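You operate a simulated robot arm through the tools that you are given. There is no shell and no other tool. Be economical: measure what you need, move in short steps, check, and stop when the job is done.

The job below is to be done with a simulated two-armed robot. You get a single attempt, and the scene is never put back.

## Task
On the worktop end, fold the hand towel in half and then in half again.

It is judged by the outcome, as a careful person would: the job done as asked, and still so three seconds after it is handed in. It fails if anything else is knocked over, pushed out of place, dropped, spilled or broken. Flat cloth is picked up by pressing the open fingertips on it (5 to 10 N) and closing them slowly along it; thin cloth reads only 2 to 8 mm in the jaws.

## Robot
Two 7-joint arms with two-finger parallel grippers on one trunk, on a base that drives. Base frame: it is fixed to the floor where the robot stands at the start and does not move with it; the origin is under the middle of the robot, x ahead of it, y to its left, z up; the surface under the hand at the start is at about z = 0.91. Units: m, degrees, N and s.
The left shoulder is at the start at [0.07, 0.163, 1.17], the right one opposite. With the tool pointing down near the work surface each hand reaches from about 0.4 to 0.88 m from the robot's upright axis, wherever it stands, measured 20 degrees to its own side. Places, roughly: hand towel [0.6, 0.1, 0.9]; worktop end [0.6, 0.1, 0.9]. Payload 3.43 kg a hand.
The tool frame of a hand sits at the grasp point between the pads (the TCP): z along the fingers, y along the line on which they close. The tips reach 0.034 m beyond it. The gripper opens to 0.128 m. The fingers are 0.024 m wide and 0.012 m thick; the gripper's body (0.048 by 0.13 m) begins 0.096 m behind the TCP.
Orientation is that of the tool frame in the base frame, as [roll, pitch, yaw] about the fixed x, y, z axes, in that order (R = Rz(yaw) Ry(pitch) Rx(roll)). With the fingers straight down and closing along the base's y, the tool's x points along the base's -x, its y along +y and its z along -z.

## Interface
- The arms move only by the tool move_arm. It takes "left_increments", "right_increments" or both (then of equal length, played together; a hand with none holds still); each is text: rows parted by semicolons, each of 7 numbers parted by spaces: the gripper command, from -1 (fully open) to 1 (shut), values between in proportion, then the shift along the tool's x, y, z in m, then the turn, a rotation vector about the tool's x, y, z in degrees. In form: claw dx dy dz rx ry rz; .... A call has 1 to 20 rows; each row shifts and turns the commanded pose from where the row before left it, along the tool's axes as they then stand. A row lasts 0.2 s, in which the tool goes at most 0.05 m and 8.6 degrees; a call with a longer step from one row to the next is refused whole, and so is a gripper value outside its range. A pose out of reach is approached as far as the arm can. The call stops where the force on the tool passes 40 N (or 10 N more than at its start, if that is more) or the arm is blocked; 0.2 s more then pass. The fingers move at their own pace (about 0.153 m/s each) and stop on an object; they squeeze with about 34 N. The grip force told is the motor's: it shows also when the fingers shut on nothing. Time passes only in rows, and 0.2 s behind the last, so rows that do not move let the fingers close. It gives the time, the measured TCP pose, the force on the tool (base axes), the opening and the grip force at its end, in the units of the frame above (readings bear some noise), with the torque about the TCP (base axes, N m) and any sound that the robot's microphone picked up.
- Cameras (640 x 400 px; columns grow to the right, rows downward): "scene" is now at [0.1406, -0.0061, 1.3867]; the picture's right is [0.08, -1.00, 0.00], its down [-0.68, -0.05, -0.73] and it looks along [0.73, 0.06, -0.68] (base axes); focal length 269 px, centre (320, 200). "left" rides on the left gripper at [0.076, 0.011, -0.16] in its tool frame; the picture's right is [-0.15, 0.99, 0.00], its down [-0.88, -0.13, -0.46] and it looks along [-0.45, -0.07, 0.89] (tool axes); focal length 234 px, centre (320, 200). "right" rides on the right gripper at [0.076, -0.011, -0.16] in its tool frame; the picture's right is [0.15, 0.99, 0.00], its down [-0.88, 0.13, -0.46] and it looks along [-0.45, 0.07, 0.89] (tool axes); focal length 234 px, centre (320, 200). There is no depth. A picture from a camera that has moved, and an enlarged one, comes with that camera's place and axes in the base frame and with its lens. The place of the scene camera against the robot may be out by one fixed shift of up to 0.018 m in any direction.
- snapshot(camera): a new picture of that camera. The clock stands still meanwhile.
- slide_trunk(by): slides the trunk up (or, below 0, down) by that many m; the arms and the scene camera ride with it, the base frame stays. It gives what a move gives, with no picture.
- roll_base(legs): drives the robot by 1 to 6 legs, each [ahead, left, turn to the left] in m, m and degrees, along the robot's own axes; the way and the turn of a leg run together, so that a leg with both is an arc; at most 1.5 m and 180 degrees a leg. The arms and the cameras ride along, it lands a little off, and it stops where it bumps. It gives what a move gives.
- aim_head(pan, tilt): turns the head with the scene camera to pan (to the left, within 86 degrees either way) and tilt (down, from -29 to 69), counted from straight ahead of the robot. It gives what a move gives.
- inspect(camera, box): a new picture of the part [left, top, right, bottom] of that camera's present view, enlarged. The clock stands still meanwhile.
- close_job(): hands the job in; it is judged then, once.

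Go step by step. Nothing tells you exact positions but the pictures and the camera data: compare them with the known pose of the tool, close in by small moves and look again before you grip or let go. The budget is 120 turns and 100 pictures, counting those below and the enlarged ones. Unless the task says otherwise, let go and move clear before handing in, and close with one line.

The tools are called after "Request:" by a JSON object that holds its "method" and its "body". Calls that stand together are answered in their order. move_arm: Moves the arms, as the interface text tells. Its arguments: {"type":"object","properties":{"left_increments":{"type":"string"},"right_increments":{"type":"string"}},"required":[]} The other tools are called the same way: slide_trunk (by) slides the trunk up or down; roll_base (legs) drives the base; aim_head (pan, tilt) turns the head that bears the scene camera; snapshot (camera) takes a picture; inspect (camera, box) takes an enlarged picture of a part of a camera's view; close_job () hands the job in.

At the start:

```text
t: 0.0
left_ee_pos: [0.6099, 0.3863, 1.0679]
left_ee_rot: [180.0, 0.1, 180.0]
left_wrist_force: [-0.4, -0.8, 0.4]
left_torque: [-0.01, 0.02, -0.01]
left_opening: 0.1283
left_grip_force: 0.1
right_ee_pos: [0.5108, -0.1056, 1.1558]
right_ee_rot: [-179.9, 0.1, -180.0]
right_wrist_force: [0.1, -0.4, -0.1]
right_torque: [-0.03, 0.01, 0.02]
right_opening: 0.1283
right_grip_force: 0.1
trunk travel left (down, up): [-0.65, 0.29]
robot x, y, heading: [0.0003, -0.0009, 0.0]
head pan, tilt: [4.4, 43.0]
```

scene: 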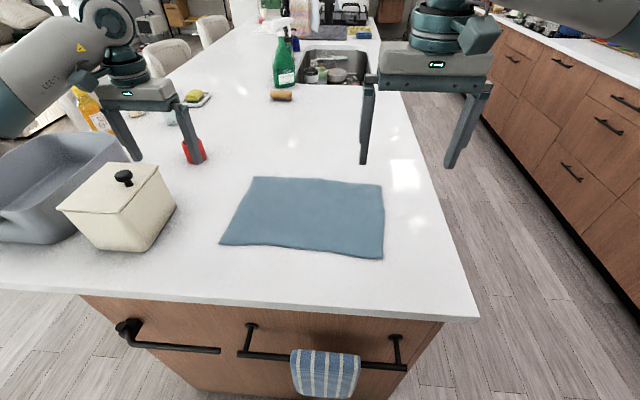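
right: 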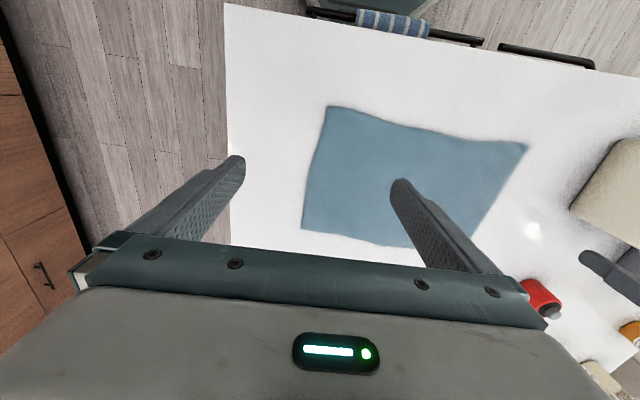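
left: 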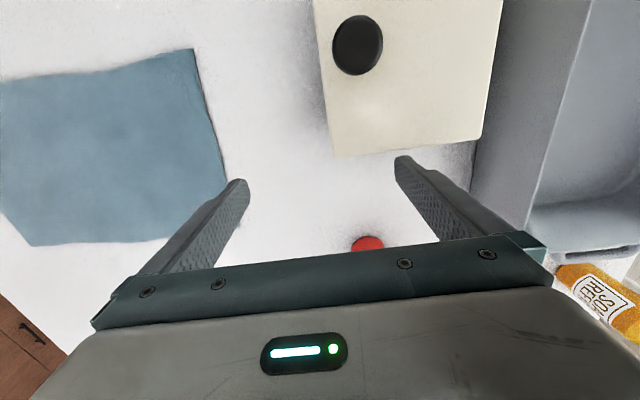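

The towel lies about 0.24 (x) by 0.355 (y) m. Comparing both cameras, its near corners are at roughly [0.469,-0.096] and [0.481,0.259], and its far edge is at x≈0.715. I plan to fold the near edge onto the far edge with both hands, so first I bring the hands above the near corners.

Request:
{"method": "move_arm", "body": {"left_increments": "0.375 0 -0.041 0 0 0 0; 0.375 0 -0.041 0 0 0 0; 0.375 0 -0.041 0 0 0 0; 0.375 0 -0.041 0 0 0 0; 0.375 0.02925 0 0.02075 0 0 0; 0.375 0.02925 0 0.02075 0 0 0; 0.375 0.02925 0 0.02075 0 0 0; 0.375 0.02925 0 0.02075 0 0 0; 0.375 0 0 0 0 0 0", "right_increments": "0.375 0.00375 0.0055 0.0214 0 0 0; 0.375 0.00375 0.0055 0.0214 0 0 0; 0.375 0.00375 0.0055 0.0214 0 0 0; 0.375 0.00375 0.0055 0.0214 0 0 0; 0.375 0.00375 0.0055 0.0214 0 0 0; 0.375 0.00375 0.0055 0.0214 0 0 0; 0.375 0.00375 0.0055 0.0214 0 0 0; 0.375 0.00375 0.0055 0.0214 0 0 0; 0.375 0 0 0 0 0 0"}}

Request:
{"method": "snapshot", "body": {"camera": "left"}}

Request:
{"method": "snapshot", "body": {"camera": "right"}}

Request:
{"method": "snapshot", "body": {"camera": "scene"}}

```text
t: 2.0
left_ee_pos: [0.4936, 0.2231, 0.9824]
left_ee_rot: [180.0, 0.0, -180.0]
left_wrist_force: [-0.6, -1.0, -0.2]
left_torque: [0.0, -0.03, -0.01]
left_opening: 0.0399
left_grip_force: 0.0
right_ee_pos: [0.4794, -0.0617, 0.9844]
right_ee_rot: [-180.0, 0.0, 180.0]
right_wrist_force: [-0.2, 0.5, -0.2]
right_torque: [0.01, 0.0, 0.01]
right_opening: 0.0396
right_grip_force: 0.0
trunk travel left (down, up): [-0.65, 0.29]
robot x, y, heading: [-0.001, 0.0043, 0.1]
head pan, tilt: [4.4, 43.0]
```

```text
96 pictures are left
camera left: at [0.417, 0.2336, 1.1417], right [0.15, 0.99, 0.0], down [0.88, -0.13, 0.46], along [0.45, -0.07, -0.89], focal length 234 px, centre (320, 200)
```

left: 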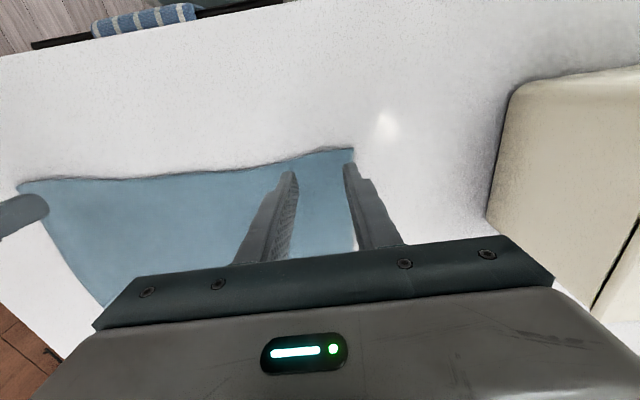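

```text
95 pictures are left
camera right: at [0.4043, -0.0737, 1.1447], right [-0.15, 0.99, 0.0], down [0.88, 0.13, 0.46], along [0.45, 0.07, -0.89], focal length 234 px, centre (320, 200)
```

right: 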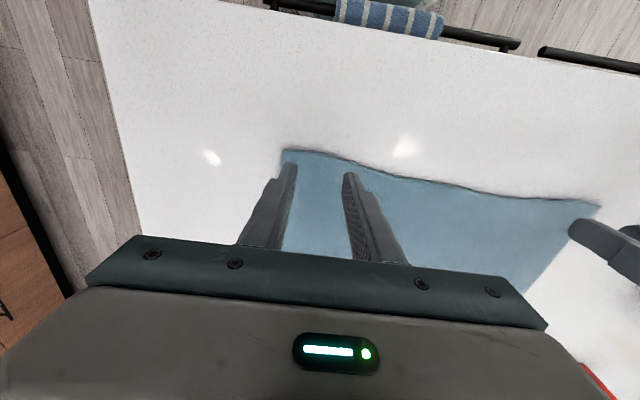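

```text
94 pictures are left
camera scene: at [0.1409, -0.0069, 1.3867], right [0.08, -1.0, 0.0], down [-0.68, -0.05, -0.73], along [0.73, 0.06, -0.68], focal length 269 px, centre (320, 200)
```

scene: 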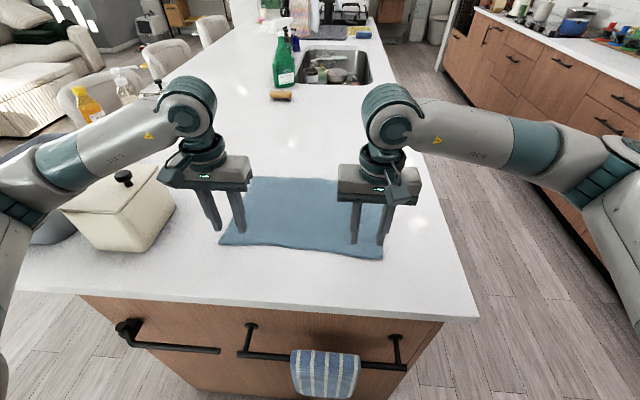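

The hands are placed well over both corners, about 1 cm inside the near edge. I lower them close to the cloth.

Request:
{"method": "move_arm", "body": {"left_increments": "0.375 0 0 0.016 0 0 0; 0.375 0 0 0.016 0 0 0; 0.375 0 0 0.003 0 0 0; 0.375 0 0 0 0 0 0", "right_increments": "0.375 -0.002 0 0.017 0 0 0; 0.375 -0.002 0 0.017 0 0 0; 0.375 0 0 0.003 0 0 0; 0.375 0 0 0 0 0 0"}}

```text
t: 3.0
left_ee_pos: [0.4925, 0.2228, 0.949]
left_ee_rot: [-179.9, 0.0, 179.9]
left_wrist_force: [1.9, -0.2, 2.6]
left_torque: [-0.01, -0.04, -0.02]
left_opening: 0.0398
left_grip_force: 0.0
right_ee_pos: [0.484, -0.0613, 0.9486]
right_ee_rot: [-180.0, 0.0, 179.9]
right_wrist_force: [1.0, 0.8, 2.5]
right_torque: [0.0, -0.03, -0.03]
right_opening: 0.0399
right_grip_force: 0.1
trunk travel left (down, up): [-0.65, 0.29]
robot x, y, heading: [-0.0002, 0.003, -0.1]
head pan, tilt: [4.4, 43.0]
```

Light contact already shows (about 2.5 N at TCP z≈0.949). I press on in 1 mm steps.

Request:
{"method": "move_arm", "body": {"left_increments": "0.375 0 0 0.001 0 0 0; 0.375 0 0 0.001 0 0 0; 0.375 0 0 0 0 0 0", "right_increments": "0.375 0 0 0.001 0 0 0; 0.375 0 0 0.001 0 0 0; 0.375 0 0 0 0 0 0"}}

```text
t: 3.8
left_ee_pos: [0.4919, 0.2219, 0.9487]
left_ee_rot: [180.0, 0.0, 179.9]
left_wrist_force: [0.3, 1.4, 3.5]
left_torque: [0.02, -0.09, 0.02]
left_opening: 0.04
left_grip_force: 0.2
right_ee_pos: [0.4844, -0.0619, 0.9481]
right_ee_rot: [-180.0, 0.1, 179.9]
right_wrist_force: [3.6, -0.1, 15.8]
right_torque: [0.08, -0.16, -0.01]
right_opening: 0.0399
right_grip_force: 0.1
trunk travel left (down, up): [-0.65, 0.29]
robot x, y, heading: [-0.0005, 0.005, -0.1]
head pan, tilt: [4.4, 43.0]
```

The right hand presses too hard and the left too lightly, so I even them out.

Request:
{"method": "move_arm", "body": {"left_increments": "0.375 0 0 0.0006 0 0 0; 0.375 0 0 0 0 0 0", "right_increments": "0.375 0 0 -0.0008 0 0 0; 0.375 0 0 0 0 0 0"}}

```text
t: 4.4
left_ee_pos: [0.4924, 0.2218, 0.9476]
left_ee_rot: [179.9, 0.1, 179.9]
left_wrist_force: [-1.5, 0.6, 8.1]
left_torque: [0.07, -0.01, 0.0]
left_opening: 0.0398
left_grip_force: 0.0
right_ee_pos: [0.4828, -0.0628, 0.9478]
right_ee_rot: [180.0, 0.1, -180.0]
right_wrist_force: [2.9, -0.1, 14.3]
right_torque: [0.07, -0.12, -0.04]
right_opening: 0.0401
right_grip_force: 0.1
trunk travel left (down, up): [-0.65, 0.29]
robot x, y, heading: [-0.0042, 0.0012, 0.1]
head pan, tilt: [4.4, 43.0]
```

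Left is good at 8 N. I ease the right slightly, then close both slowly.

Request:
{"method": "move_arm", "body": {"left_increments": "0.375 0 0 0 0 0 0; 0.375 0 0 0 0 0 0; 0.43 0 0 0 0 0 0; 0.48 0 0 0 0 0 0; 0.53 0 0 0 0 0 0; 0.58 0 0 0 0 0 0; 0.63 0 0 0 0 0 0; 0.68 0 0 0 0 0 0; 0.73 0 0 0 0 0 0; 0.78 0 0 0 0 0 0; 0.83 0 0 0 0 0 0; 0.88 0 0 0 0 0 0; 0.93 0 0 0 0 0 0; 1 0 0 0 0 0 0; 1 0 0 0 0 0 0; 1 0 0 0 0 0 0", "right_increments": "0.375 0 0 -0.0008 0 0 0; 0.375 0 0 0 0 0 0; 0.43 0 0 0 0 0 0; 0.48 0 0 0 0 0 0; 0.53 0 0 0 0 0 0; 0.58 0 0 0 0 0 0; 0.63 0 0 0 0 0 0; 0.68 0 0 0 0 0 0; 0.73 0 0 0 0 0 0; 0.78 0 0 0 0 0 0; 0.83 0 0 0 0 0 0; 0.88 0 0 0 0 0 0; 0.93 0 0 0 0 0 0; 1 0 0 0 0 0 0; 1 0 0 0 0 0 0; 1 0 0 0 0 0 0"}}

Request:
{"method": "snapshot", "body": {"camera": "left"}}

Request:
{"method": "snapshot", "body": {"camera": "right"}}

```text
t: 7.8
left_ee_pos: [0.4914, 0.2216, 0.9484]
left_ee_rot: [180.0, 0.1, -179.9]
left_wrist_force: [-0.1, 0.5, 9.0]
left_torque: [0.01, -0.01, 0.06]
left_opening: 0.0
left_grip_force: 33.1
right_ee_pos: [0.4832, -0.0626, 0.9481]
right_ee_rot: [-180.0, 0.1, -180.0]
right_wrist_force: [0.5, -0.8, 7.8]
right_torque: [-0.06, 0.0, 0.01]
right_opening: 0.0
right_grip_force: 33.2
trunk travel left (down, up): [-0.65, 0.29]
robot x, y, heading: [-0.0007, -0.0004, 0.1]
head pan, tilt: [4.4, 43.0]
```

```text
93 pictures are left
camera left: at [0.4156, 0.2326, 1.1066], right [0.15, 0.99, 0.0], down [0.88, -0.13, 0.46], along [0.45, -0.07, -0.89], focal length 234 px, centre (320, 200)
```

left: 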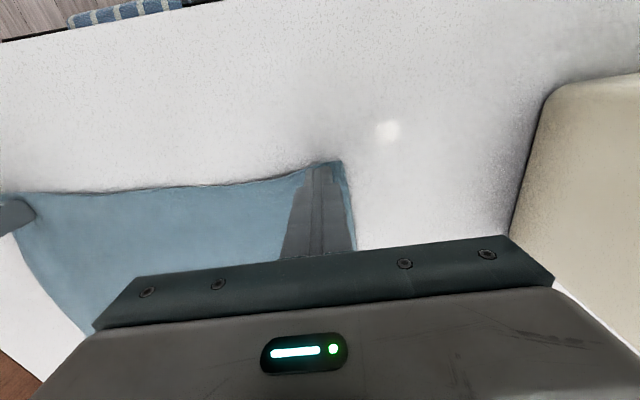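

```text
92 pictures are left
camera right: at [0.4073, -0.0743, 1.1079], right [-0.15, 0.99, 0.0], down [0.88, 0.13, 0.46], along [0.45, 0.07, -0.89], focal length 234 px, centre (320, 200)
```

right: 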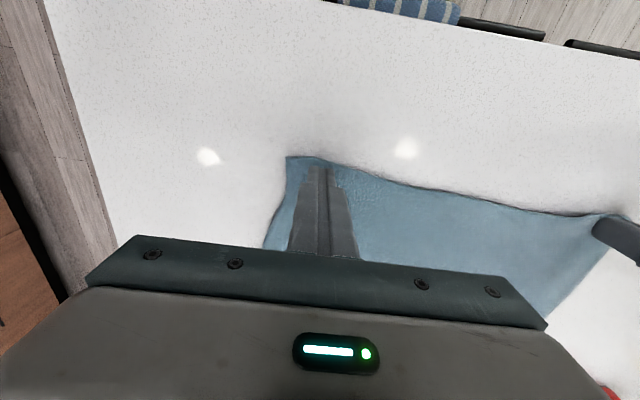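

Both jaws read 0.0, so neither hand holds cloth, though it slid a little with the fingers. I lift, open wider and look again.

Request:
{"method": "move_arm", "body": {"left_increments": "1 0 0 -0.02 0 0 0; -0.09 0 0 0 0 0 0; -0.09 0 0 0 0 0 0; -0.09 0 0 0 0 0 0", "right_increments": "1 0 0 -0.02 0 0 0; -0.09 0 0 0 0 0 0; -0.09 0 0 0 0 0 0; -0.09 0 0 0 0 0 0"}}

Request:
{"method": "snapshot", "body": {"camera": "left"}}

Request:
{"method": "snapshot", "body": {"camera": "right"}}

```text
t: 8.8
left_ee_pos: [0.493, 0.2207, 0.967]
left_ee_rot: [-180.0, 0.0, -179.9]
left_wrist_force: [0.1, -0.1, -0.1]
left_torque: [0.04, -0.01, 0.0]
left_opening: 0.0699
left_grip_force: 0.1
right_ee_pos: [0.4831, -0.0615, 0.9678]
right_ee_rot: [-179.9, 0.0, -179.9]
right_wrist_force: [-0.3, 0.2, 0.4]
right_torque: [-0.01, 0.0, -0.02]
right_opening: 0.07
right_grip_force: 0.0
trunk travel left (down, up): [-0.65, 0.29]
robot x, y, heading: [0.0028, 0.0012, 0.4]
head pan, tilt: [4.4, 43.0]
```

```text
91 pictures are left
camera left: at [0.4171, 0.2326, 1.126], right [0.15, 0.99, 0.0], down [0.88, -0.13, 0.46], along [0.45, -0.07, -0.89], focal length 234 px, centre (320, 200)
```

left: 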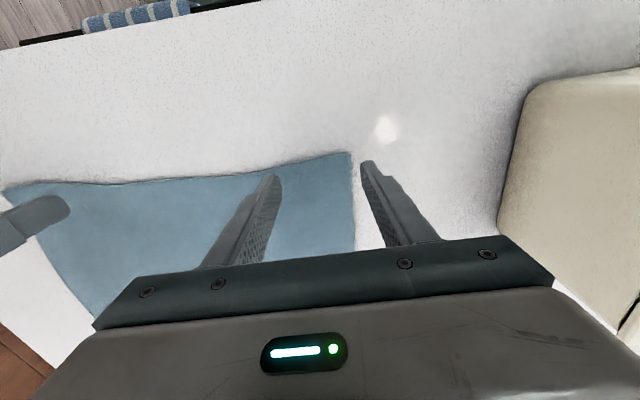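

```text
90 pictures are left
camera right: at [0.4089, -0.0743, 1.1273], right [-0.15, 0.99, 0.0], down [0.88, 0.13, 0.46], along [0.45, 0.07, -0.89], focal length 234 px, centre (320, 200)
```

right: 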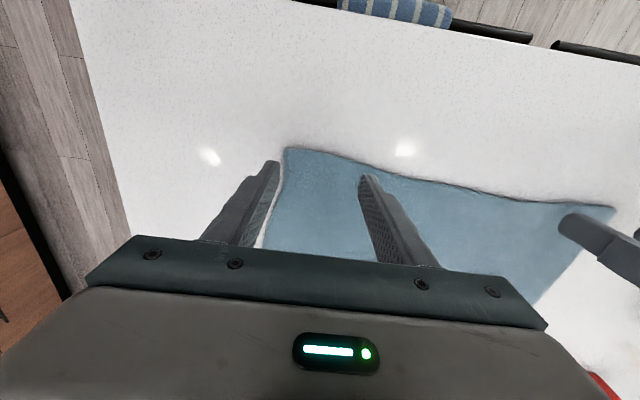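

Corners are now near [0.480,0.251] and [0.469,-0.097]. I shift both hands about 2 cm inward with a 7 cm gap, go slightly deeper onto the cloth, and press again.

Request:
{"method": "move_arm", "body": {"left_increments": "-0.09 -0.003 -0.02 0 0 0 0; -0.09 0 0 0.018 0 0 0; -0.09 0 0 0.001 0 0 0; -0.09 0 0 0.001 0 0 0; -0.09 0 0 0 0 0 0", "right_increments": "-0.09 -0.003 0.017 0 0 0 0; -0.09 0 0 0.018 0 0 0; -0.09 0 0 0.001 0 0 0; -0.09 0 0 0.001 0 0 0; -0.09 0 0 0 0 0 0"}}

```text
t: 10.0
left_ee_pos: [0.4949, 0.2011, 0.9477]
left_ee_rot: [-180.0, 0.1, 180.0]
left_wrist_force: [1.4, -0.2, 6.1]
left_torque: [-0.04, -0.02, -0.01]
left_opening: 0.0698
left_grip_force: 0.1
right_ee_pos: [0.4862, -0.0447, 0.9481]
right_ee_rot: [-180.0, 0.1, -179.9]
right_wrist_force: [2.2, 0.8, 8.3]
right_torque: [0.02, -0.11, -0.04]
right_opening: 0.0697
right_grip_force: 0.1
trunk travel left (down, up): [-0.65, 0.29]
robot x, y, heading: [-0.0017, -0.0027, -0.1]
head pan, tilt: [4.4, 43.0]
```

Both press at 6–8 N. I close slowly, half way first.

Request:
{"method": "move_arm", "body": {"left_increments": "-0.09 0 0 0.0004 0 0 0; -0.05 0 0 0 0 0 0; -0.01 0 0 0 0 0 0; 0.03 0 0 0 0 0 0; 0.07 0 0 0 0 0 0; 0.11 0 0 0 0 0 0; 0.15 0 0 0 0 0 0; 0.19 0 0 0 0 0 0; 0.23 0 0 0 0 0 0; 0.27 0 0 0 0 0 0; 0.31 0 0 0 0 0 0; 0.35 0 0 0 0 0 0; 0.39 0 0 0 0 0 0; 0.43 0 0 0 0 0 0; 0.47 0 0 0 0 0 0; 0.51 0 0 0 0 0 0; 0.55 0 0 0 0 0 0", "right_increments": "-0.09 0 0 0.0002 0 0 0; -0.05 0 0 0 0 0 0; -0.01 0 0 0 0 0 0; 0.03 0 0 0 0 0 0; 0.07 0 0 0 0 0 0; 0.11 0 0 0 0 0 0; 0.15 0 0 0 0 0 0; 0.19 0 0 0 0 0 0; 0.23 0 0 0 0 0 0; 0.27 0 0 0 0 0 0; 0.31 0 0 0 0 0 0; 0.35 0 0 0 0 0 0; 0.39 0 0 0 0 0 0; 0.43 0 0 0 0 0 0; 0.47 0 0 0 0 0 0; 0.51 0 0 0 0 0 0; 0.55 0 0 0 0 0 0"}}

Request:
{"method": "inspect", "body": {"camera": "left", "box": [160, 100, 480, 300]}}

Request:
{"method": "inspect", "body": {"camera": "right", "box": [160, 100, 480, 300]}}

```text
t: 13.6
left_ee_pos: [0.4954, 0.2014, 0.9474]
left_ee_rot: [180.0, 0.2, 180.0]
left_wrist_force: [-0.8, 0.1, 6.8]
left_torque: [0.01, -0.01, -0.01]
left_opening: 0.0295
left_grip_force: 0.3
right_ee_pos: [0.4862, -0.0454, 0.9477]
right_ee_rot: [180.0, 0.0, 179.9]
right_wrist_force: [-0.2, -0.2, 13.1]
right_torque: [0.03, -0.08, -0.03]
right_opening: 0.0299
right_grip_force: 0.8
trunk travel left (down, up): [-0.65, 0.29]
robot x, y, heading: [0.0023, 0.0011, 0.0]
head pan, tilt: [4.4, 43.0]
```

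```text
2.00 times, centred on (320, 200) of left
camera zoom: at [0.4189, 0.2129, 1.1067], right [0.15, 0.99, 0.0], down [0.88, -0.13, 0.46], along [0.45, -0.07, -0.89], focal length 468 px, centre (320, 200)
```

zoom: 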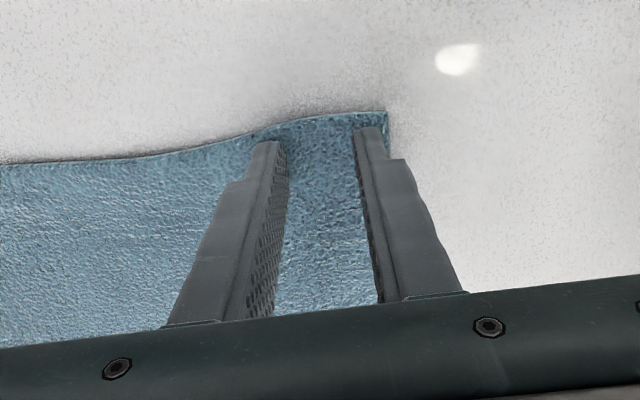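

```text
2.00 times, centred on (320, 200) of right
camera zoom: at [0.4102, -0.0571, 1.1075], right [-0.15, 0.99, 0.0], down [0.88, 0.13, 0.46], along [0.45, 0.07, -0.89], focal length 468 px, centre (320, 200)
```

zoom: 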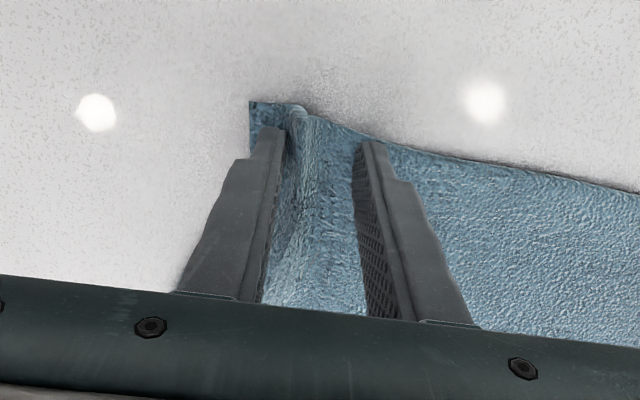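

The right hand is gathering a clear ridge at 13 N, while the left slips at 7 N. I press the left harder and continue closing.

Request:
{"method": "move_arm", "body": {"left_increments": "0.55 0 0 0.001 0 0 0; 0.55 0 0 0.0005 0 0 0; 0.58 0 0 0 0 0 0; 0.62 0 0 0 0 0 0; 0.66 0 0 0 0 0 0; 0.7 0 0 0 0 0 0; 0.74 0 0 0 0 0 0; 0.78 0 0 0 0 0 0; 0.82 0 0 0 0 0 0; 0.86 0 0 0 0 0 0; 0.9 0 0 0 0 0 0; 0.94 0 0 0 0 0 0; 1 0 0 0 0 0 0; 1 0 0 0 0 0 0; 1 0 0 0 0 0 0", "right_increments": "0.55 0 0 0 0 0 0; 0.55 0 0 0 0 0 0; 0.58 0 0 0 0 0 0; 0.62 0 0 0 0 0 0; 0.66 0 0 0 0 0 0; 0.7 0 0 0 0 0 0; 0.74 0 0 0 0 0 0; 0.78 0 0 0 0 0 0; 0.82 0 0 0 0 0 0; 0.86 0 0 0 0 0 0; 0.9 0 0 0 0 0 0; 0.94 0 0 0 0 0 0; 1 0 0 0 0 0 0; 1 0 0 0 0 0 0; 1 0 0 0 0 0 0"}}

Request:
{"method": "inspect", "body": {"camera": "left", "box": [160, 100, 480, 300]}}

Request:
{"method": "inspect", "body": {"camera": "right", "box": [160, 100, 480, 300]}}

```text
t: 16.8
left_ee_pos: [0.4945, 0.2014, 0.9474]
left_ee_rot: [-180.0, 0.1, -180.0]
left_wrist_force: [-1.2, 1.7, 23.5]
left_torque: [0.02, -0.06, 0.01]
left_opening: 0.0
left_grip_force: 33.1
right_ee_pos: [0.4855, -0.0458, 0.9478]
right_ee_rot: [180.0, 0.2, 179.9]
right_wrist_force: [1.0, -0.7, 7.4]
right_torque: [0.02, -0.05, 0.0]
right_opening: 0.0046
right_grip_force: 33.8
trunk travel left (down, up): [-0.65, 0.29]
robot x, y, heading: [0.0022, 0.0016, -0.0]
head pan, tilt: [4.4, 43.0]
```

```text
2.00 times, centred on (320, 200) of left
camera zoom: at [0.4181, 0.2124, 1.1058], right [0.15, 0.99, 0.0], down [0.88, -0.13, 0.46], along [0.45, -0.07, -0.89], focal length 468 px, centre (320, 200)
```

zoom: 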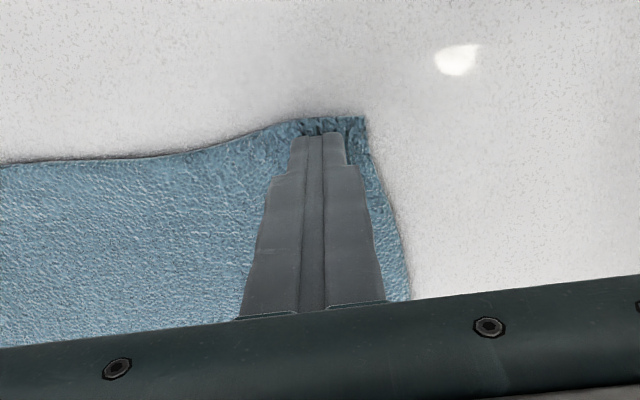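

```text
2.00 times, centred on (320, 200) of right
camera zoom: at [0.4094, -0.0576, 1.1077], right [-0.15, 0.99, 0.0], down [0.88, 0.13, 0.46], along [0.45, 0.07, -0.89], focal length 468 px, centre (320, 200)
```

zoom: 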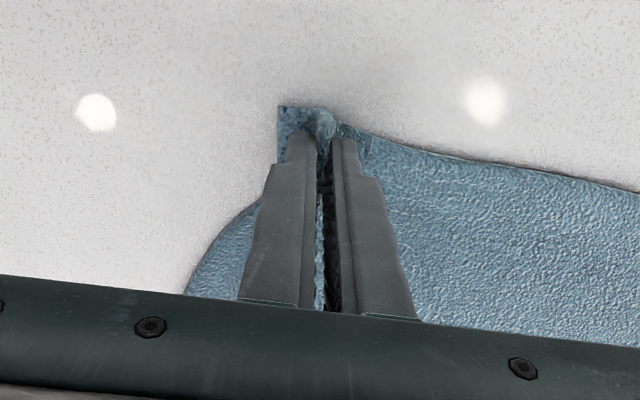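

The right hand holds a fold (4.6 mm). The left missed, so I retry it while the right stays shut.

Request:
{"method": "move_arm", "body": {"left_increments": "1 0 0 -0.02 0 0 0; -0.09 0 0 0 0 0 0; -0.09 0 0 0 0 0 0; -0.09 0 0 0 0 0 0", "right_increments": "1 0 0 0 0 0 0; 1 0 0 0 0 0 0; 1 0 0 0 0 0 0; 1 0 0 0 0 0 0"}}

Request:
{"method": "snapshot", "body": {"camera": "left"}}

```text
t: 17.8
left_ee_pos: [0.4949, 0.2002, 0.9649]
left_ee_rot: [-180.0, 0.0, 180.0]
left_wrist_force: [0.7, 0.5, 0.1]
left_torque: [-0.01, 0.01, 0.0]
left_opening: 0.07
left_grip_force: 0.1
right_ee_pos: [0.4855, -0.0448, 0.9471]
right_ee_rot: [180.0, 0.1, 180.0]
right_wrist_force: [-1.3, -0.8, 13.7]
right_torque: [0.04, 0.02, 0.0]
right_opening: 0.0048
right_grip_force: 34.0
trunk travel left (down, up): [-0.65, 0.29]
robot x, y, heading: [0.0074, 0.0015, 0.0]
head pan, tilt: [4.4, 43.0]
```

```text
85 pictures are left
camera left: at [0.4183, 0.212, 1.1246], right [0.15, 0.99, 0.0], down [0.88, -0.13, 0.46], along [0.45, -0.07, -0.89], focal length 234 px, centre (320, 200)
```

left: 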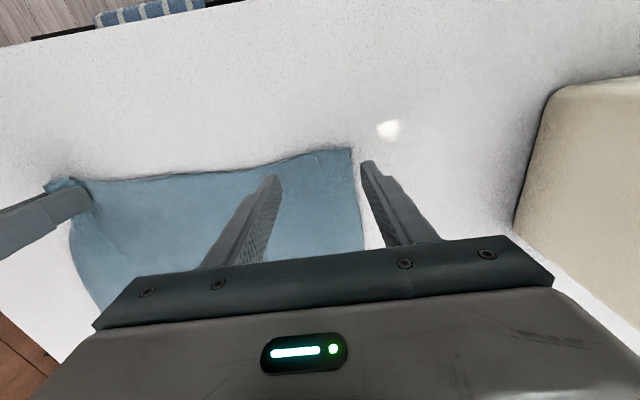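

The left near corner is now at [0.478,0.231]. I move 2 cm inward and press a bit harder.

Request:
{"method": "move_arm", "body": {"left_increments": "-0.09 0 -0.02 0 0 0 0; -0.09 0 0 0.016 0 0 0; -0.09 0 0 0.001 0 0 0; -0.09 0 0 0.001 0 0 0; -0.09 0 0 0.0005 0 0 0; -0.09 0 0 0 0 0 0"}}

```text
t: 19.2
left_ee_pos: [0.4969, 0.1812, 0.9477]
left_ee_rot: [180.0, 0.1, -179.9]
left_wrist_force: [-0.2, -2.5, 9.4]
left_torque: [-0.18, 0.0, -0.02]
left_opening: 0.0698
left_grip_force: 0.1
right_ee_pos: [0.4857, -0.0457, 0.9473]
right_ee_rot: [-180.0, 0.2, -179.9]
right_wrist_force: [1.6, 1.5, 12.0]
right_torque: [0.11, -0.1, 0.03]
right_opening: 0.0043
right_grip_force: 33.6
trunk travel left (down, up): [-0.65, 0.29]
robot x, y, heading: [0.0016, 0.0005, 0.1]
head pan, tilt: [4.4, 43.0]
```

Request:
{"method": "move_arm", "body": {"left_increments": "-0.09 0 0 0.0006 0 0 0; -0.09 0 0 0 0 0 0; -0.05 0 0 0 0 0 0; -0.01 0 0 0 0 0 0; 0.03 0 0 0 0 0 0; 0.07 0 0 0 0 0 0; 0.11 0 0 0 0 0 0; 0.15 0 0 0 0 0 0; 0.19 0 0 0 0 0 0; 0.23 0 0 0 0 0 0; 0.27 0 0 0 0 0 0; 0.31 0 0 0 0 0 0"}}

Request:
{"method": "inspect", "body": {"camera": "left", "box": [160, 100, 480, 300]}}

```text
t: 21.8
left_ee_pos: [0.4955, 0.1814, 0.9472]
left_ee_rot: [180.0, 0.1, 180.0]
left_wrist_force: [-0.7, -3.7, 22.5]
left_torque: [-0.26, -0.03, -0.02]
left_opening: 0.0438
left_grip_force: 0.0
right_ee_pos: [0.4865, -0.0457, 0.9477]
right_ee_rot: [179.9, 0.0, -180.0]
right_wrist_force: [1.9, 3.8, 8.4]
right_torque: [0.18, -0.11, 0.01]
right_opening: 0.0046
right_grip_force: 34.3
trunk travel left (down, up): [-0.65, 0.29]
robot x, y, heading: [0.0022, -0.0015, 0.0]
head pan, tilt: [4.4, 43.0]
```

```text
2.00 times, centred on (320, 200) of left
camera zoom: at [0.4182, 0.1924, 1.106], right [0.15, 0.99, 0.0], down [0.88, -0.13, 0.46], along [0.45, -0.07, -0.89], focal length 468 px, centre (320, 200)
```

zoom: 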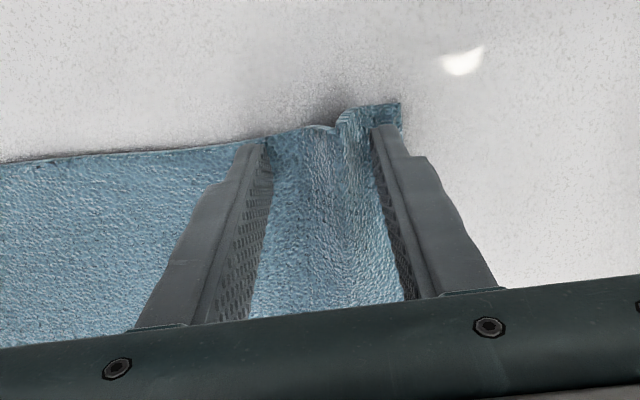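

A ridge forms now. I keep closing, easing the press a touch.

Request:
{"method": "move_arm", "body": {"left_increments": "0.35 0 0 -0.0003 0 0 0; 0.39 0 0 0 0 0 0; 0.43 0 0 0 0 0 0; 0.47 0 0 0 0 0 0; 0.51 0 0 0 0 0 0; 0.55 0 0 0 0 0 0; 0.59 0 0 0 0 0 0; 0.63 0 0 0 0 0 0; 0.67 0 0 0 0 0 0; 0.71 0 0 0 0 0 0; 0.75 0 0 0 0 0 0; 0.79 0 0 0 0 0 0; 0.83 0 0 0 0 0 0; 0.87 0 0 0 0 0 0; 0.91 0 0 0 0 0 0; 0.95 0 0 0 0 0 0; 1 0 0 0 0 0 0; 1 0 0 0 0 0 0; 1 0 0 0 0 0 0"}}

Request:
{"method": "snapshot", "body": {"camera": "scene"}}

Request:
{"method": "inspect", "body": {"camera": "left", "box": [160, 100, 480, 300]}}

```text
t: 25.8
left_ee_pos: [0.4933, 0.1807, 0.9475]
left_ee_rot: [-179.9, 0.0, 179.9]
left_wrist_force: [-0.5, -2.1, 11.8]
left_torque: [-0.1, -0.03, -0.01]
left_opening: 0.0046
left_grip_force: 33.9
right_ee_pos: [0.4851, -0.0454, 0.9481]
right_ee_rot: [180.0, 0.0, -179.9]
right_wrist_force: [-1.4, 3.3, 9.6]
right_torque: [0.09, -0.02, 0.04]
right_opening: 0.0046
right_grip_force: 33.7
trunk travel left (down, up): [-0.65, 0.29]
robot x, y, heading: [0.0011, -0.0023, 0.1]
head pan, tilt: [4.4, 43.0]
```

```text
83 pictures are left
camera scene: at [0.1384, -0.0065, 1.3869], right [0.08, -1.0, 0.0], down [-0.68, -0.05, -0.73], along [0.73, 0.06, -0.68], focal length 269 px, centre (320, 200)
```

scene: 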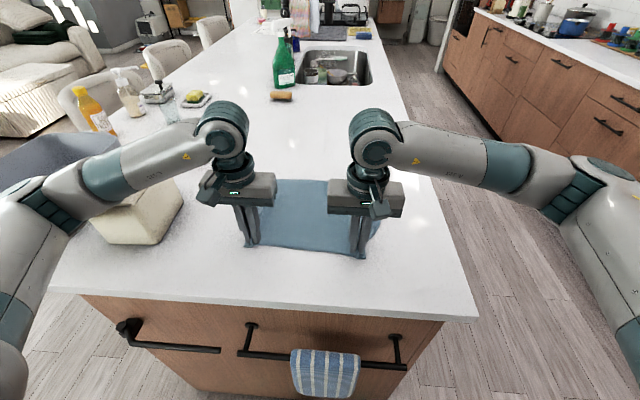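

```text
2.00 times, centred on (320, 200) of left
camera zoom: at [0.4184, 0.1924, 1.1062], right [0.15, 0.99, 0.0], down [0.88, -0.13, 0.46], along [0.45, -0.07, -0.89], focal length 468 px, centre (320, 200)
```

zoom: 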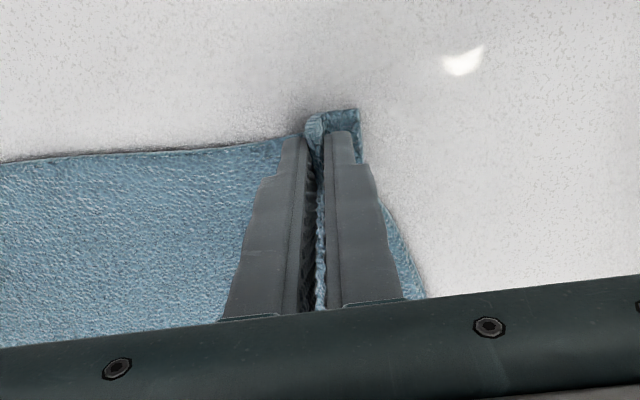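

Both hands hold the near edge (4.6 mm each). I lift gently and check that the cloth comes along.

Request:
{"method": "move_arm", "body": {"left_increments": "1 0 0 -0.01 0 0 0; 1 -0.003 0 -0.012 0 0 0; 1 -0.005 0 -0.012 0 0 0; 1 -0.008 0 -0.012 0 0 0; 1 -0.01 0 -0.012 0 0 0; 1 -0.01 0 -0.01 0 0 0; 1 0 0 0 0 0 0", "right_increments": "1 0 0 -0.01 0 0 0; 1 -0.003 0 -0.012 0 0 0; 1 -0.005 0 -0.012 0 0 0; 1 -0.008 0 -0.012 0 0 0; 1 -0.01 0 -0.012 0 0 0; 1 -0.01 0 -0.01 0 0 0; 1 0 0 0 0 0 0"}}

Request:
{"method": "snapshot", "body": {"camera": "scene"}}

Request:
{"method": "snapshot", "body": {"camera": "right"}}

```text
t: 27.4
left_ee_pos: [0.5329, 0.1814, 1.0153]
left_ee_rot: [180.0, -0.1, -180.0]
left_wrist_force: [-0.9, -3.4, -0.3]
left_torque: [-0.1, 0.02, -0.03]
left_opening: 0.0049
left_grip_force: 34.0
right_ee_pos: [0.5243, -0.0469, 1.0134]
right_ee_rot: [180.0, 0.0, -180.0]
right_wrist_force: [0.3, 3.2, -0.6]
right_torque: [0.16, -0.02, 0.02]
right_opening: 0.0046
right_grip_force: 34.5
trunk travel left (down, up): [-0.65, 0.29]
robot x, y, heading: [-0.0013, 0.0037, -0.1]
head pan, tilt: [4.4, 43.0]
```

```text
81 pictures are left
camera scene: at [0.1404, -0.0061, 1.3867], right [0.08, -1.0, 0.0], down [-0.68, -0.05, -0.73], along [0.73, 0.06, -0.68], focal length 269 px, centre (320, 200)
```

scene: 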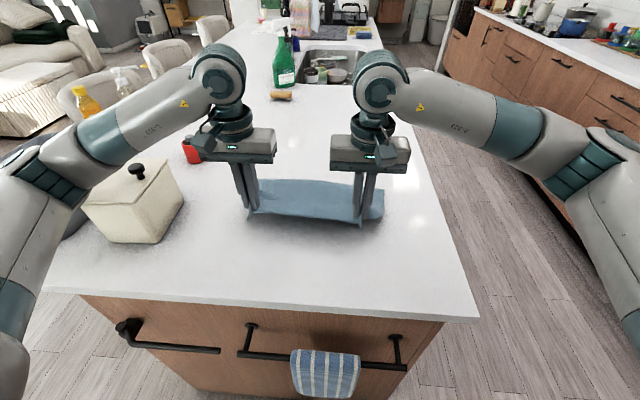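

```text
80 pictures are left
camera right: at [0.4483, -0.0577, 1.1741], right [-0.15, 0.99, 0.0], down [0.88, 0.13, 0.46], along [0.45, 0.07, -0.89], focal length 234 px, centre (320, 200)
```

right: 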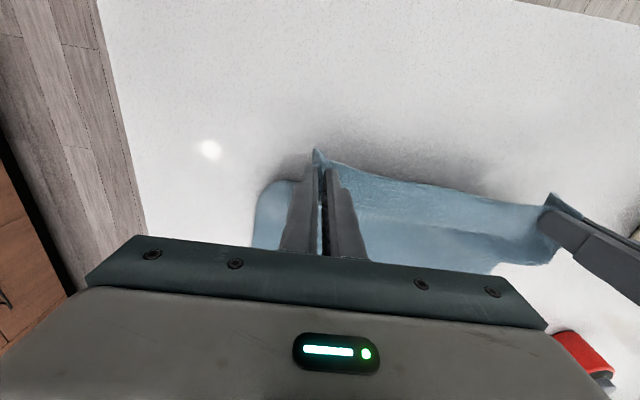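

The cloth follows cleanly and the far edge stays at x≈0.715. I carry the held edge over the fold line and tilt the fingers forward so the edge leads.

Request:
{"method": "move_arm", "body": {"left_increments": "1 -0.0192 -0.0006 -0.004 0 0 0; 1 -0.0192 -0.0006 -0.004 0 0 0; 1 -0.0192 -0.0006 -0.004 0 0 0; 1 -0.0192 -0.0006 0 0 0 0; 1 -0.0192 -0.0006 0 0 0 0; 1 0 0 0 0 -8 0; 1 0 0 0 0 -8 0; 1 0 0 0 0 -8 0; 1 0 0 0 0 -8 0; 1 0 0 0 0 -8 0; 1 0 0 0 0 0 0", "right_increments": "1 -0.0192 0.0006 -0.004 0 0 0; 1 -0.0192 0.0006 -0.004 0 0 0; 1 -0.0192 0.0006 -0.004 0 0 0; 1 -0.0192 0.0006 0 0 0 0; 1 -0.0192 0.0006 0 0 0 0; 1 0 0 0 0 -8 0; 1 0 0 0 0 -8 0; 1 0 0 0 0 -8 0; 1 0 0 0 0 -8 0; 1 0 0 0 0 -8 0; 1 0 0 0 0 0 0"}}

Request:
{"method": "snapshot", "body": {"camera": "scene"}}

Request:
{"method": "snapshot", "body": {"camera": "right"}}

Request:
{"method": "snapshot", "body": {"camera": "left"}}

```text
t: 29.8
left_ee_pos: [0.6286, 0.1795, 1.0251]
left_ee_rot: [-180.0, 40.1, 180.0]
left_wrist_force: [-0.6, -0.3, -0.2]
left_torque: [-0.04, 0.03, 0.01]
left_opening: 0.0048
left_grip_force: 34.0
right_ee_pos: [0.6186, -0.0414, 1.027]
right_ee_rot: [-180.0, 40.1, 179.9]
right_wrist_force: [0.1, -0.7, -0.3]
right_torque: [0.01, 0.06, 0.03]
right_opening: 0.0047
right_grip_force: 33.7
trunk travel left (down, up): [-0.65, 0.29]
robot x, y, heading: [-0.0001, 0.002, 0.2]
head pan, tilt: [4.4, 43.0]
```

```text
79 pictures are left
camera scene: at [0.1409, -0.0063, 1.3866], right [0.08, -1.0, 0.0], down [-0.68, -0.05, -0.73], along [0.73, 0.06, -0.68], focal length 269 px, centre (320, 200)
```

scene: 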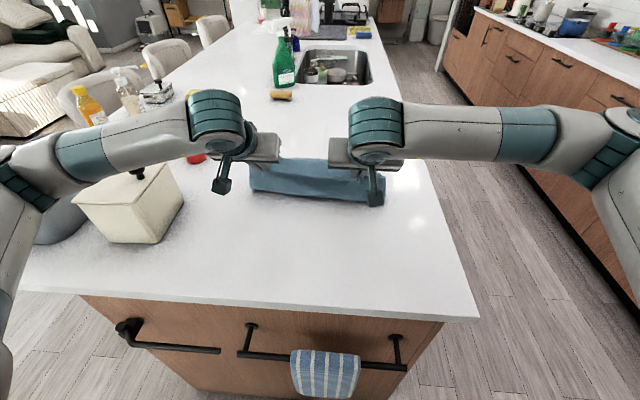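

```text
78 pictures are left
camera right: at [0.4586, -0.0544, 1.1009], right [-0.11, 0.99, -0.09], down [0.38, 0.13, 0.92], along [0.92, 0.07, -0.39], focal length 234 px, centre (320, 200)
```

right: 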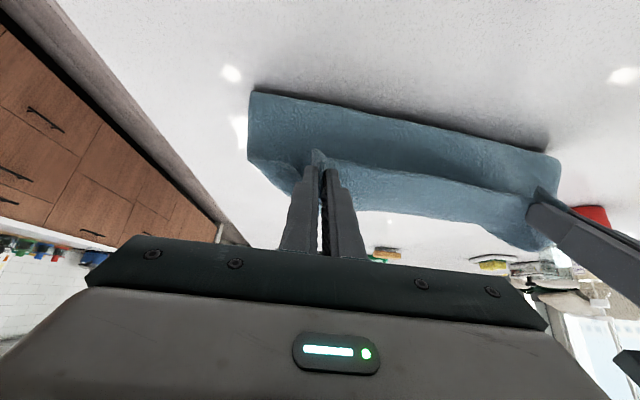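

```text
77 pictures are left
camera left: at [0.4675, 0.19, 1.099], right [0.11, 0.99, 0.09], down [0.38, -0.13, 0.92], along [0.92, -0.07, -0.39], focal length 234 px, centre (320, 200)
```

left: 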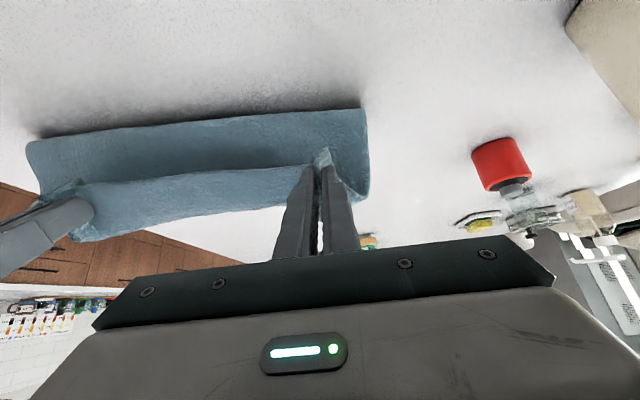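

The cloth hangs in a U. I need to know whether the lower layer slid forward, so I zoom in.

Request:
{"method": "inspect", "body": {"camera": "scene", "box": [220, 120, 420, 245]}}

Request:
{"method": "inspect", "body": {"camera": "left", "box": [0, 80, 400, 330]}}

```text
3.20 times, centred on (320, 182) of scene
camera zoom: at [0.1409, -0.0063, 1.3866], right [0.08, -1.0, 0.0], down [-0.68, -0.05, -0.73], along [0.73, 0.06, -0.68], focal length 861 px, centre (320, 256)
```

zoom: 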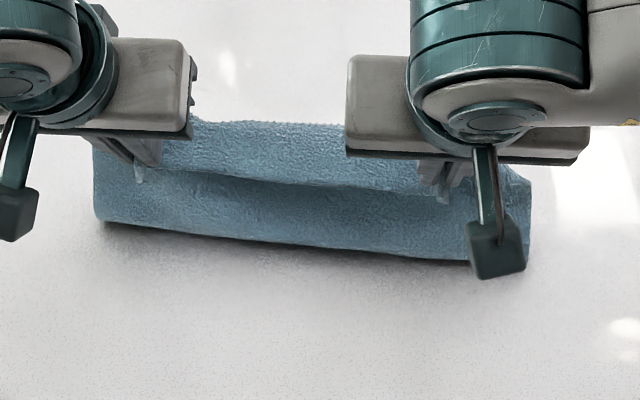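

```text
1.60 times, centred on (200, 205) of left
camera zoom: at [0.4675, 0.19, 1.099], right [0.11, 0.99, 0.09], down [0.38, -0.13, 0.92], along [0.92, -0.07, -0.39], focal length 375 px, centre (512, 192)
```

zoom: 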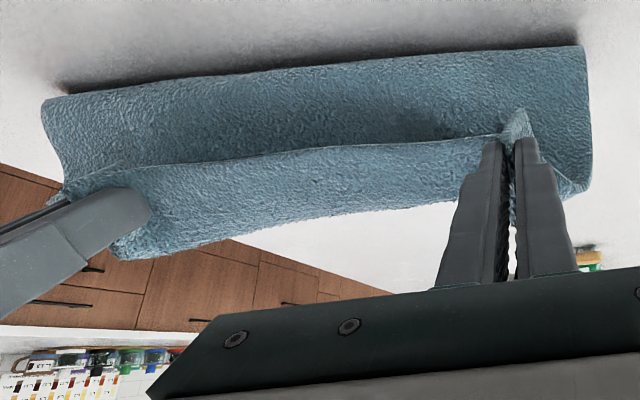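

By intersecting the two views, the held edge is at about x=0.675, z=1.01, the lower layer has stayed put, and the far edge is near x=0.715. I lower forward and down toward the far edge.

Request:
{"method": "move_arm", "body": {"left_increments": "1 0.00165 0 0.015 0 0 0; 1 0.00165 0 0.015 0 0 0; 1 0.00165 0 0.015 0 0 0; 1 0.00165 0 0.015 0 0 0; 1 0 0 0 0 0 0", "right_increments": "1 0.00165 0 0.015 0 0 0; 1 0.00165 0 0.015 0 0 0; 1 0.00165 0 0.015 0 0 0; 1 0.00165 0 0.015 0 0 0; 1 0 0 0 0 0 0"}}

Request:
{"method": "inspect", "body": {"camera": "scene", "box": [220, 120, 420, 245]}}

Request:
{"method": "snapshot", "body": {"camera": "left"}}

Request:
{"method": "snapshot", "body": {"camera": "right"}}

```text
t: 31.0
left_ee_pos: [0.661, 0.1771, 0.9762]
left_ee_rot: [180.0, 40.0, 179.9]
left_wrist_force: [-0.6, 0.3, -0.3]
left_torque: [-0.08, 0.04, 0.01]
left_opening: 0.0049
left_grip_force: 34.1
right_ee_pos: [0.6531, -0.0418, 0.9774]
right_ee_rot: [-179.9, 40.0, -179.9]
right_wrist_force: [-0.3, 0.1, -0.2]
right_torque: [0.01, 0.02, 0.02]
right_opening: 0.0047
right_grip_force: 34.0
trunk travel left (down, up): [-0.65, 0.29]
robot x, y, heading: [0.004, -0.0016, -0.2]
head pan, tilt: [4.4, 43.0]
```

```text
3.20 times, centred on (320, 182) of scene
camera zoom: at [0.1401, -0.0062, 1.3867], right [0.08, -1.0, 0.0], down [-0.68, -0.05, -0.73], along [0.73, 0.06, -0.68], focal length 861 px, centre (320, 256)
```

zoom: 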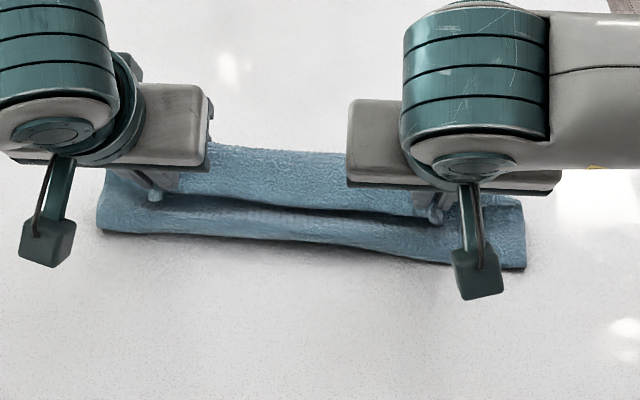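

```text
73 pictures are left
camera left: at [0.4998, 0.1898, 1.0499], right [0.11, 0.99, 0.09], down [0.38, -0.13, 0.92], along [0.92, -0.07, -0.39], focal length 234 px, centre (320, 200)
```

left: 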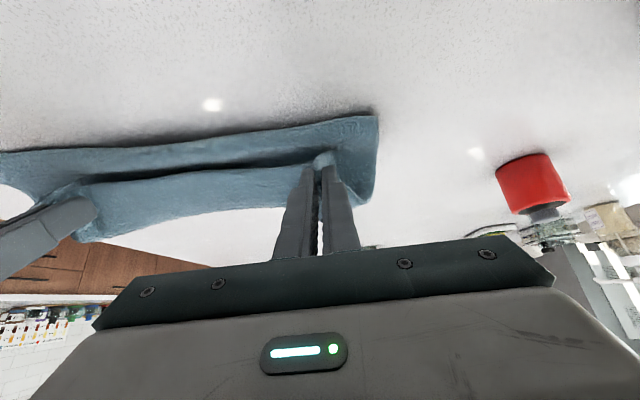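

```text
72 pictures are left
camera right: at [0.4927, -0.054, 1.0512], right [-0.11, 0.99, -0.09], down [0.38, 0.13, 0.92], along [0.92, 0.07, -0.39], focal length 234 px, centre (320, 200)
```

right: 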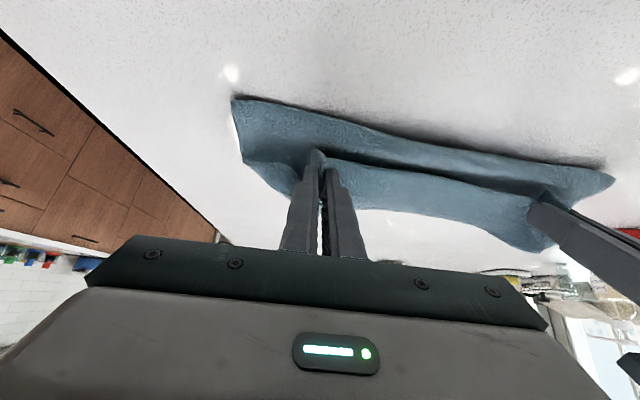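

I can't yet tell where the lower layer's far edge lies. I pull the held edge back 6 cm for a look.

Request:
{"method": "move_arm", "body": {"left_increments": "1 0.0115 0 -0.0096 0 0 0; 1 0.0115 0 -0.0096 0 0 0; 1 0.0115 0 -0.0096 0 0 0; 1 0.0115 0 -0.0096 0 0 0; 1 0 0 0 0 0 0", "right_increments": "1 0.0115 0 -0.0096 0 0 0; 1 0.0115 0 -0.0096 0 0 0; 1 0.0115 0 -0.0096 0 0 0; 1 0.0115 0 -0.0096 0 0 0; 1 0 0 0 0 0 0"}}

Request:
{"method": "inspect", "body": {"camera": "scene", "box": [220, 120, 420, 245]}}

Request:
{"method": "snapshot", "body": {"camera": "left"}}

```text
t: 32.2
left_ee_pos: [0.6032, 0.1785, 0.9751]
left_ee_rot: [180.0, 39.9, -180.0]
left_wrist_force: [0.3, -0.6, -0.6]
left_torque: [-0.04, 0.0, 0.04]
left_opening: 0.0045
left_grip_force: 33.9
right_ee_pos: [0.5942, -0.0421, 0.9761]
right_ee_rot: [180.0, 40.0, -180.0]
right_wrist_force: [0.5, 0.5, -0.5]
right_torque: [0.04, 0.02, -0.02]
right_opening: 0.0048
right_grip_force: 33.9
trunk travel left (down, up): [-0.65, 0.29]
robot x, y, heading: [0.0003, -0.0024, -0.1]
head pan, tilt: [4.4, 43.0]
```

```text
3.20 times, centred on (320, 182) of scene
camera zoom: at [0.1412, -0.0063, 1.3866], right [0.08, -1.0, 0.0], down [-0.68, -0.05, -0.73], along [0.73, 0.06, -0.68], focal length 861 px, centre (320, 256)
```

zoom: 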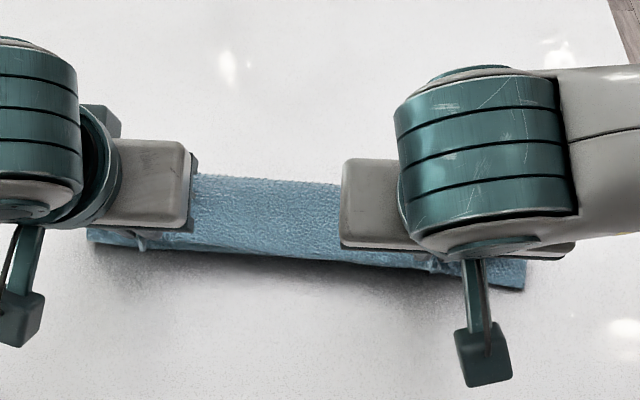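

```text
70 pictures are left
camera left: at [0.4409, 0.1895, 1.0492], right [0.11, 0.99, 0.09], down [0.38, -0.13, 0.91], along [0.92, -0.07, -0.39], focal length 234 px, centre (320, 200)
```

left: 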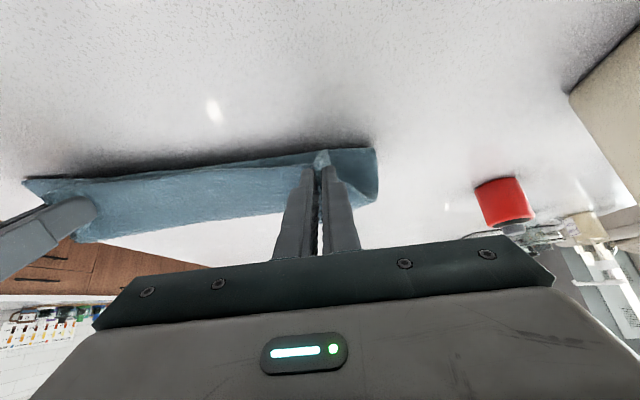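

The boundary moved with the hands, so I want a close look at the cloth's left end profile.

Request:
{"method": "inspect", "body": {"camera": "left", "box": [250, 120, 410, 220]}}

Request:
{"method": "inspect", "body": {"camera": "right", "box": [200, 80, 440, 230]}}

```text
4.00 times, centred on (330, 170) of left
camera zoom: at [0.4409, 0.1895, 1.0492], right [0.11, 0.99, 0.09], down [0.38, -0.13, 0.91], along [0.92, -0.07, -0.39], focal length 937 px, centre (280, 320)
```

zoom: 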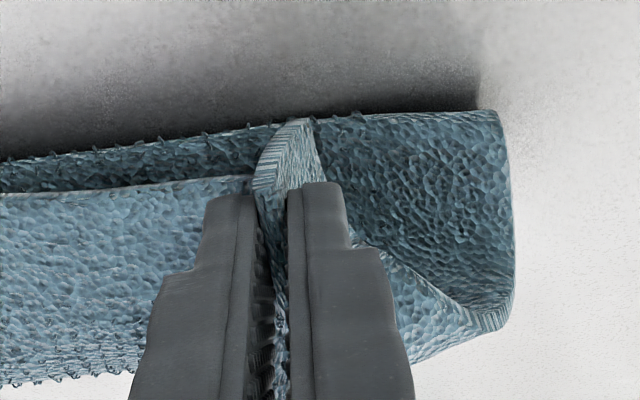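

```text
2.67 times, centred on (320, 155) of right
camera zoom: at [0.4336, -0.0537, 1.0505], right [-0.11, 0.99, -0.09], down [0.38, 0.13, 0.91], along [0.92, 0.07, -0.39], focal length 624 px, centre (320, 320)
```

zoom: 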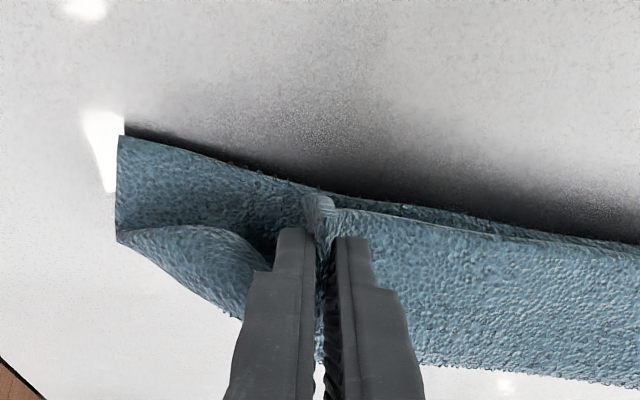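

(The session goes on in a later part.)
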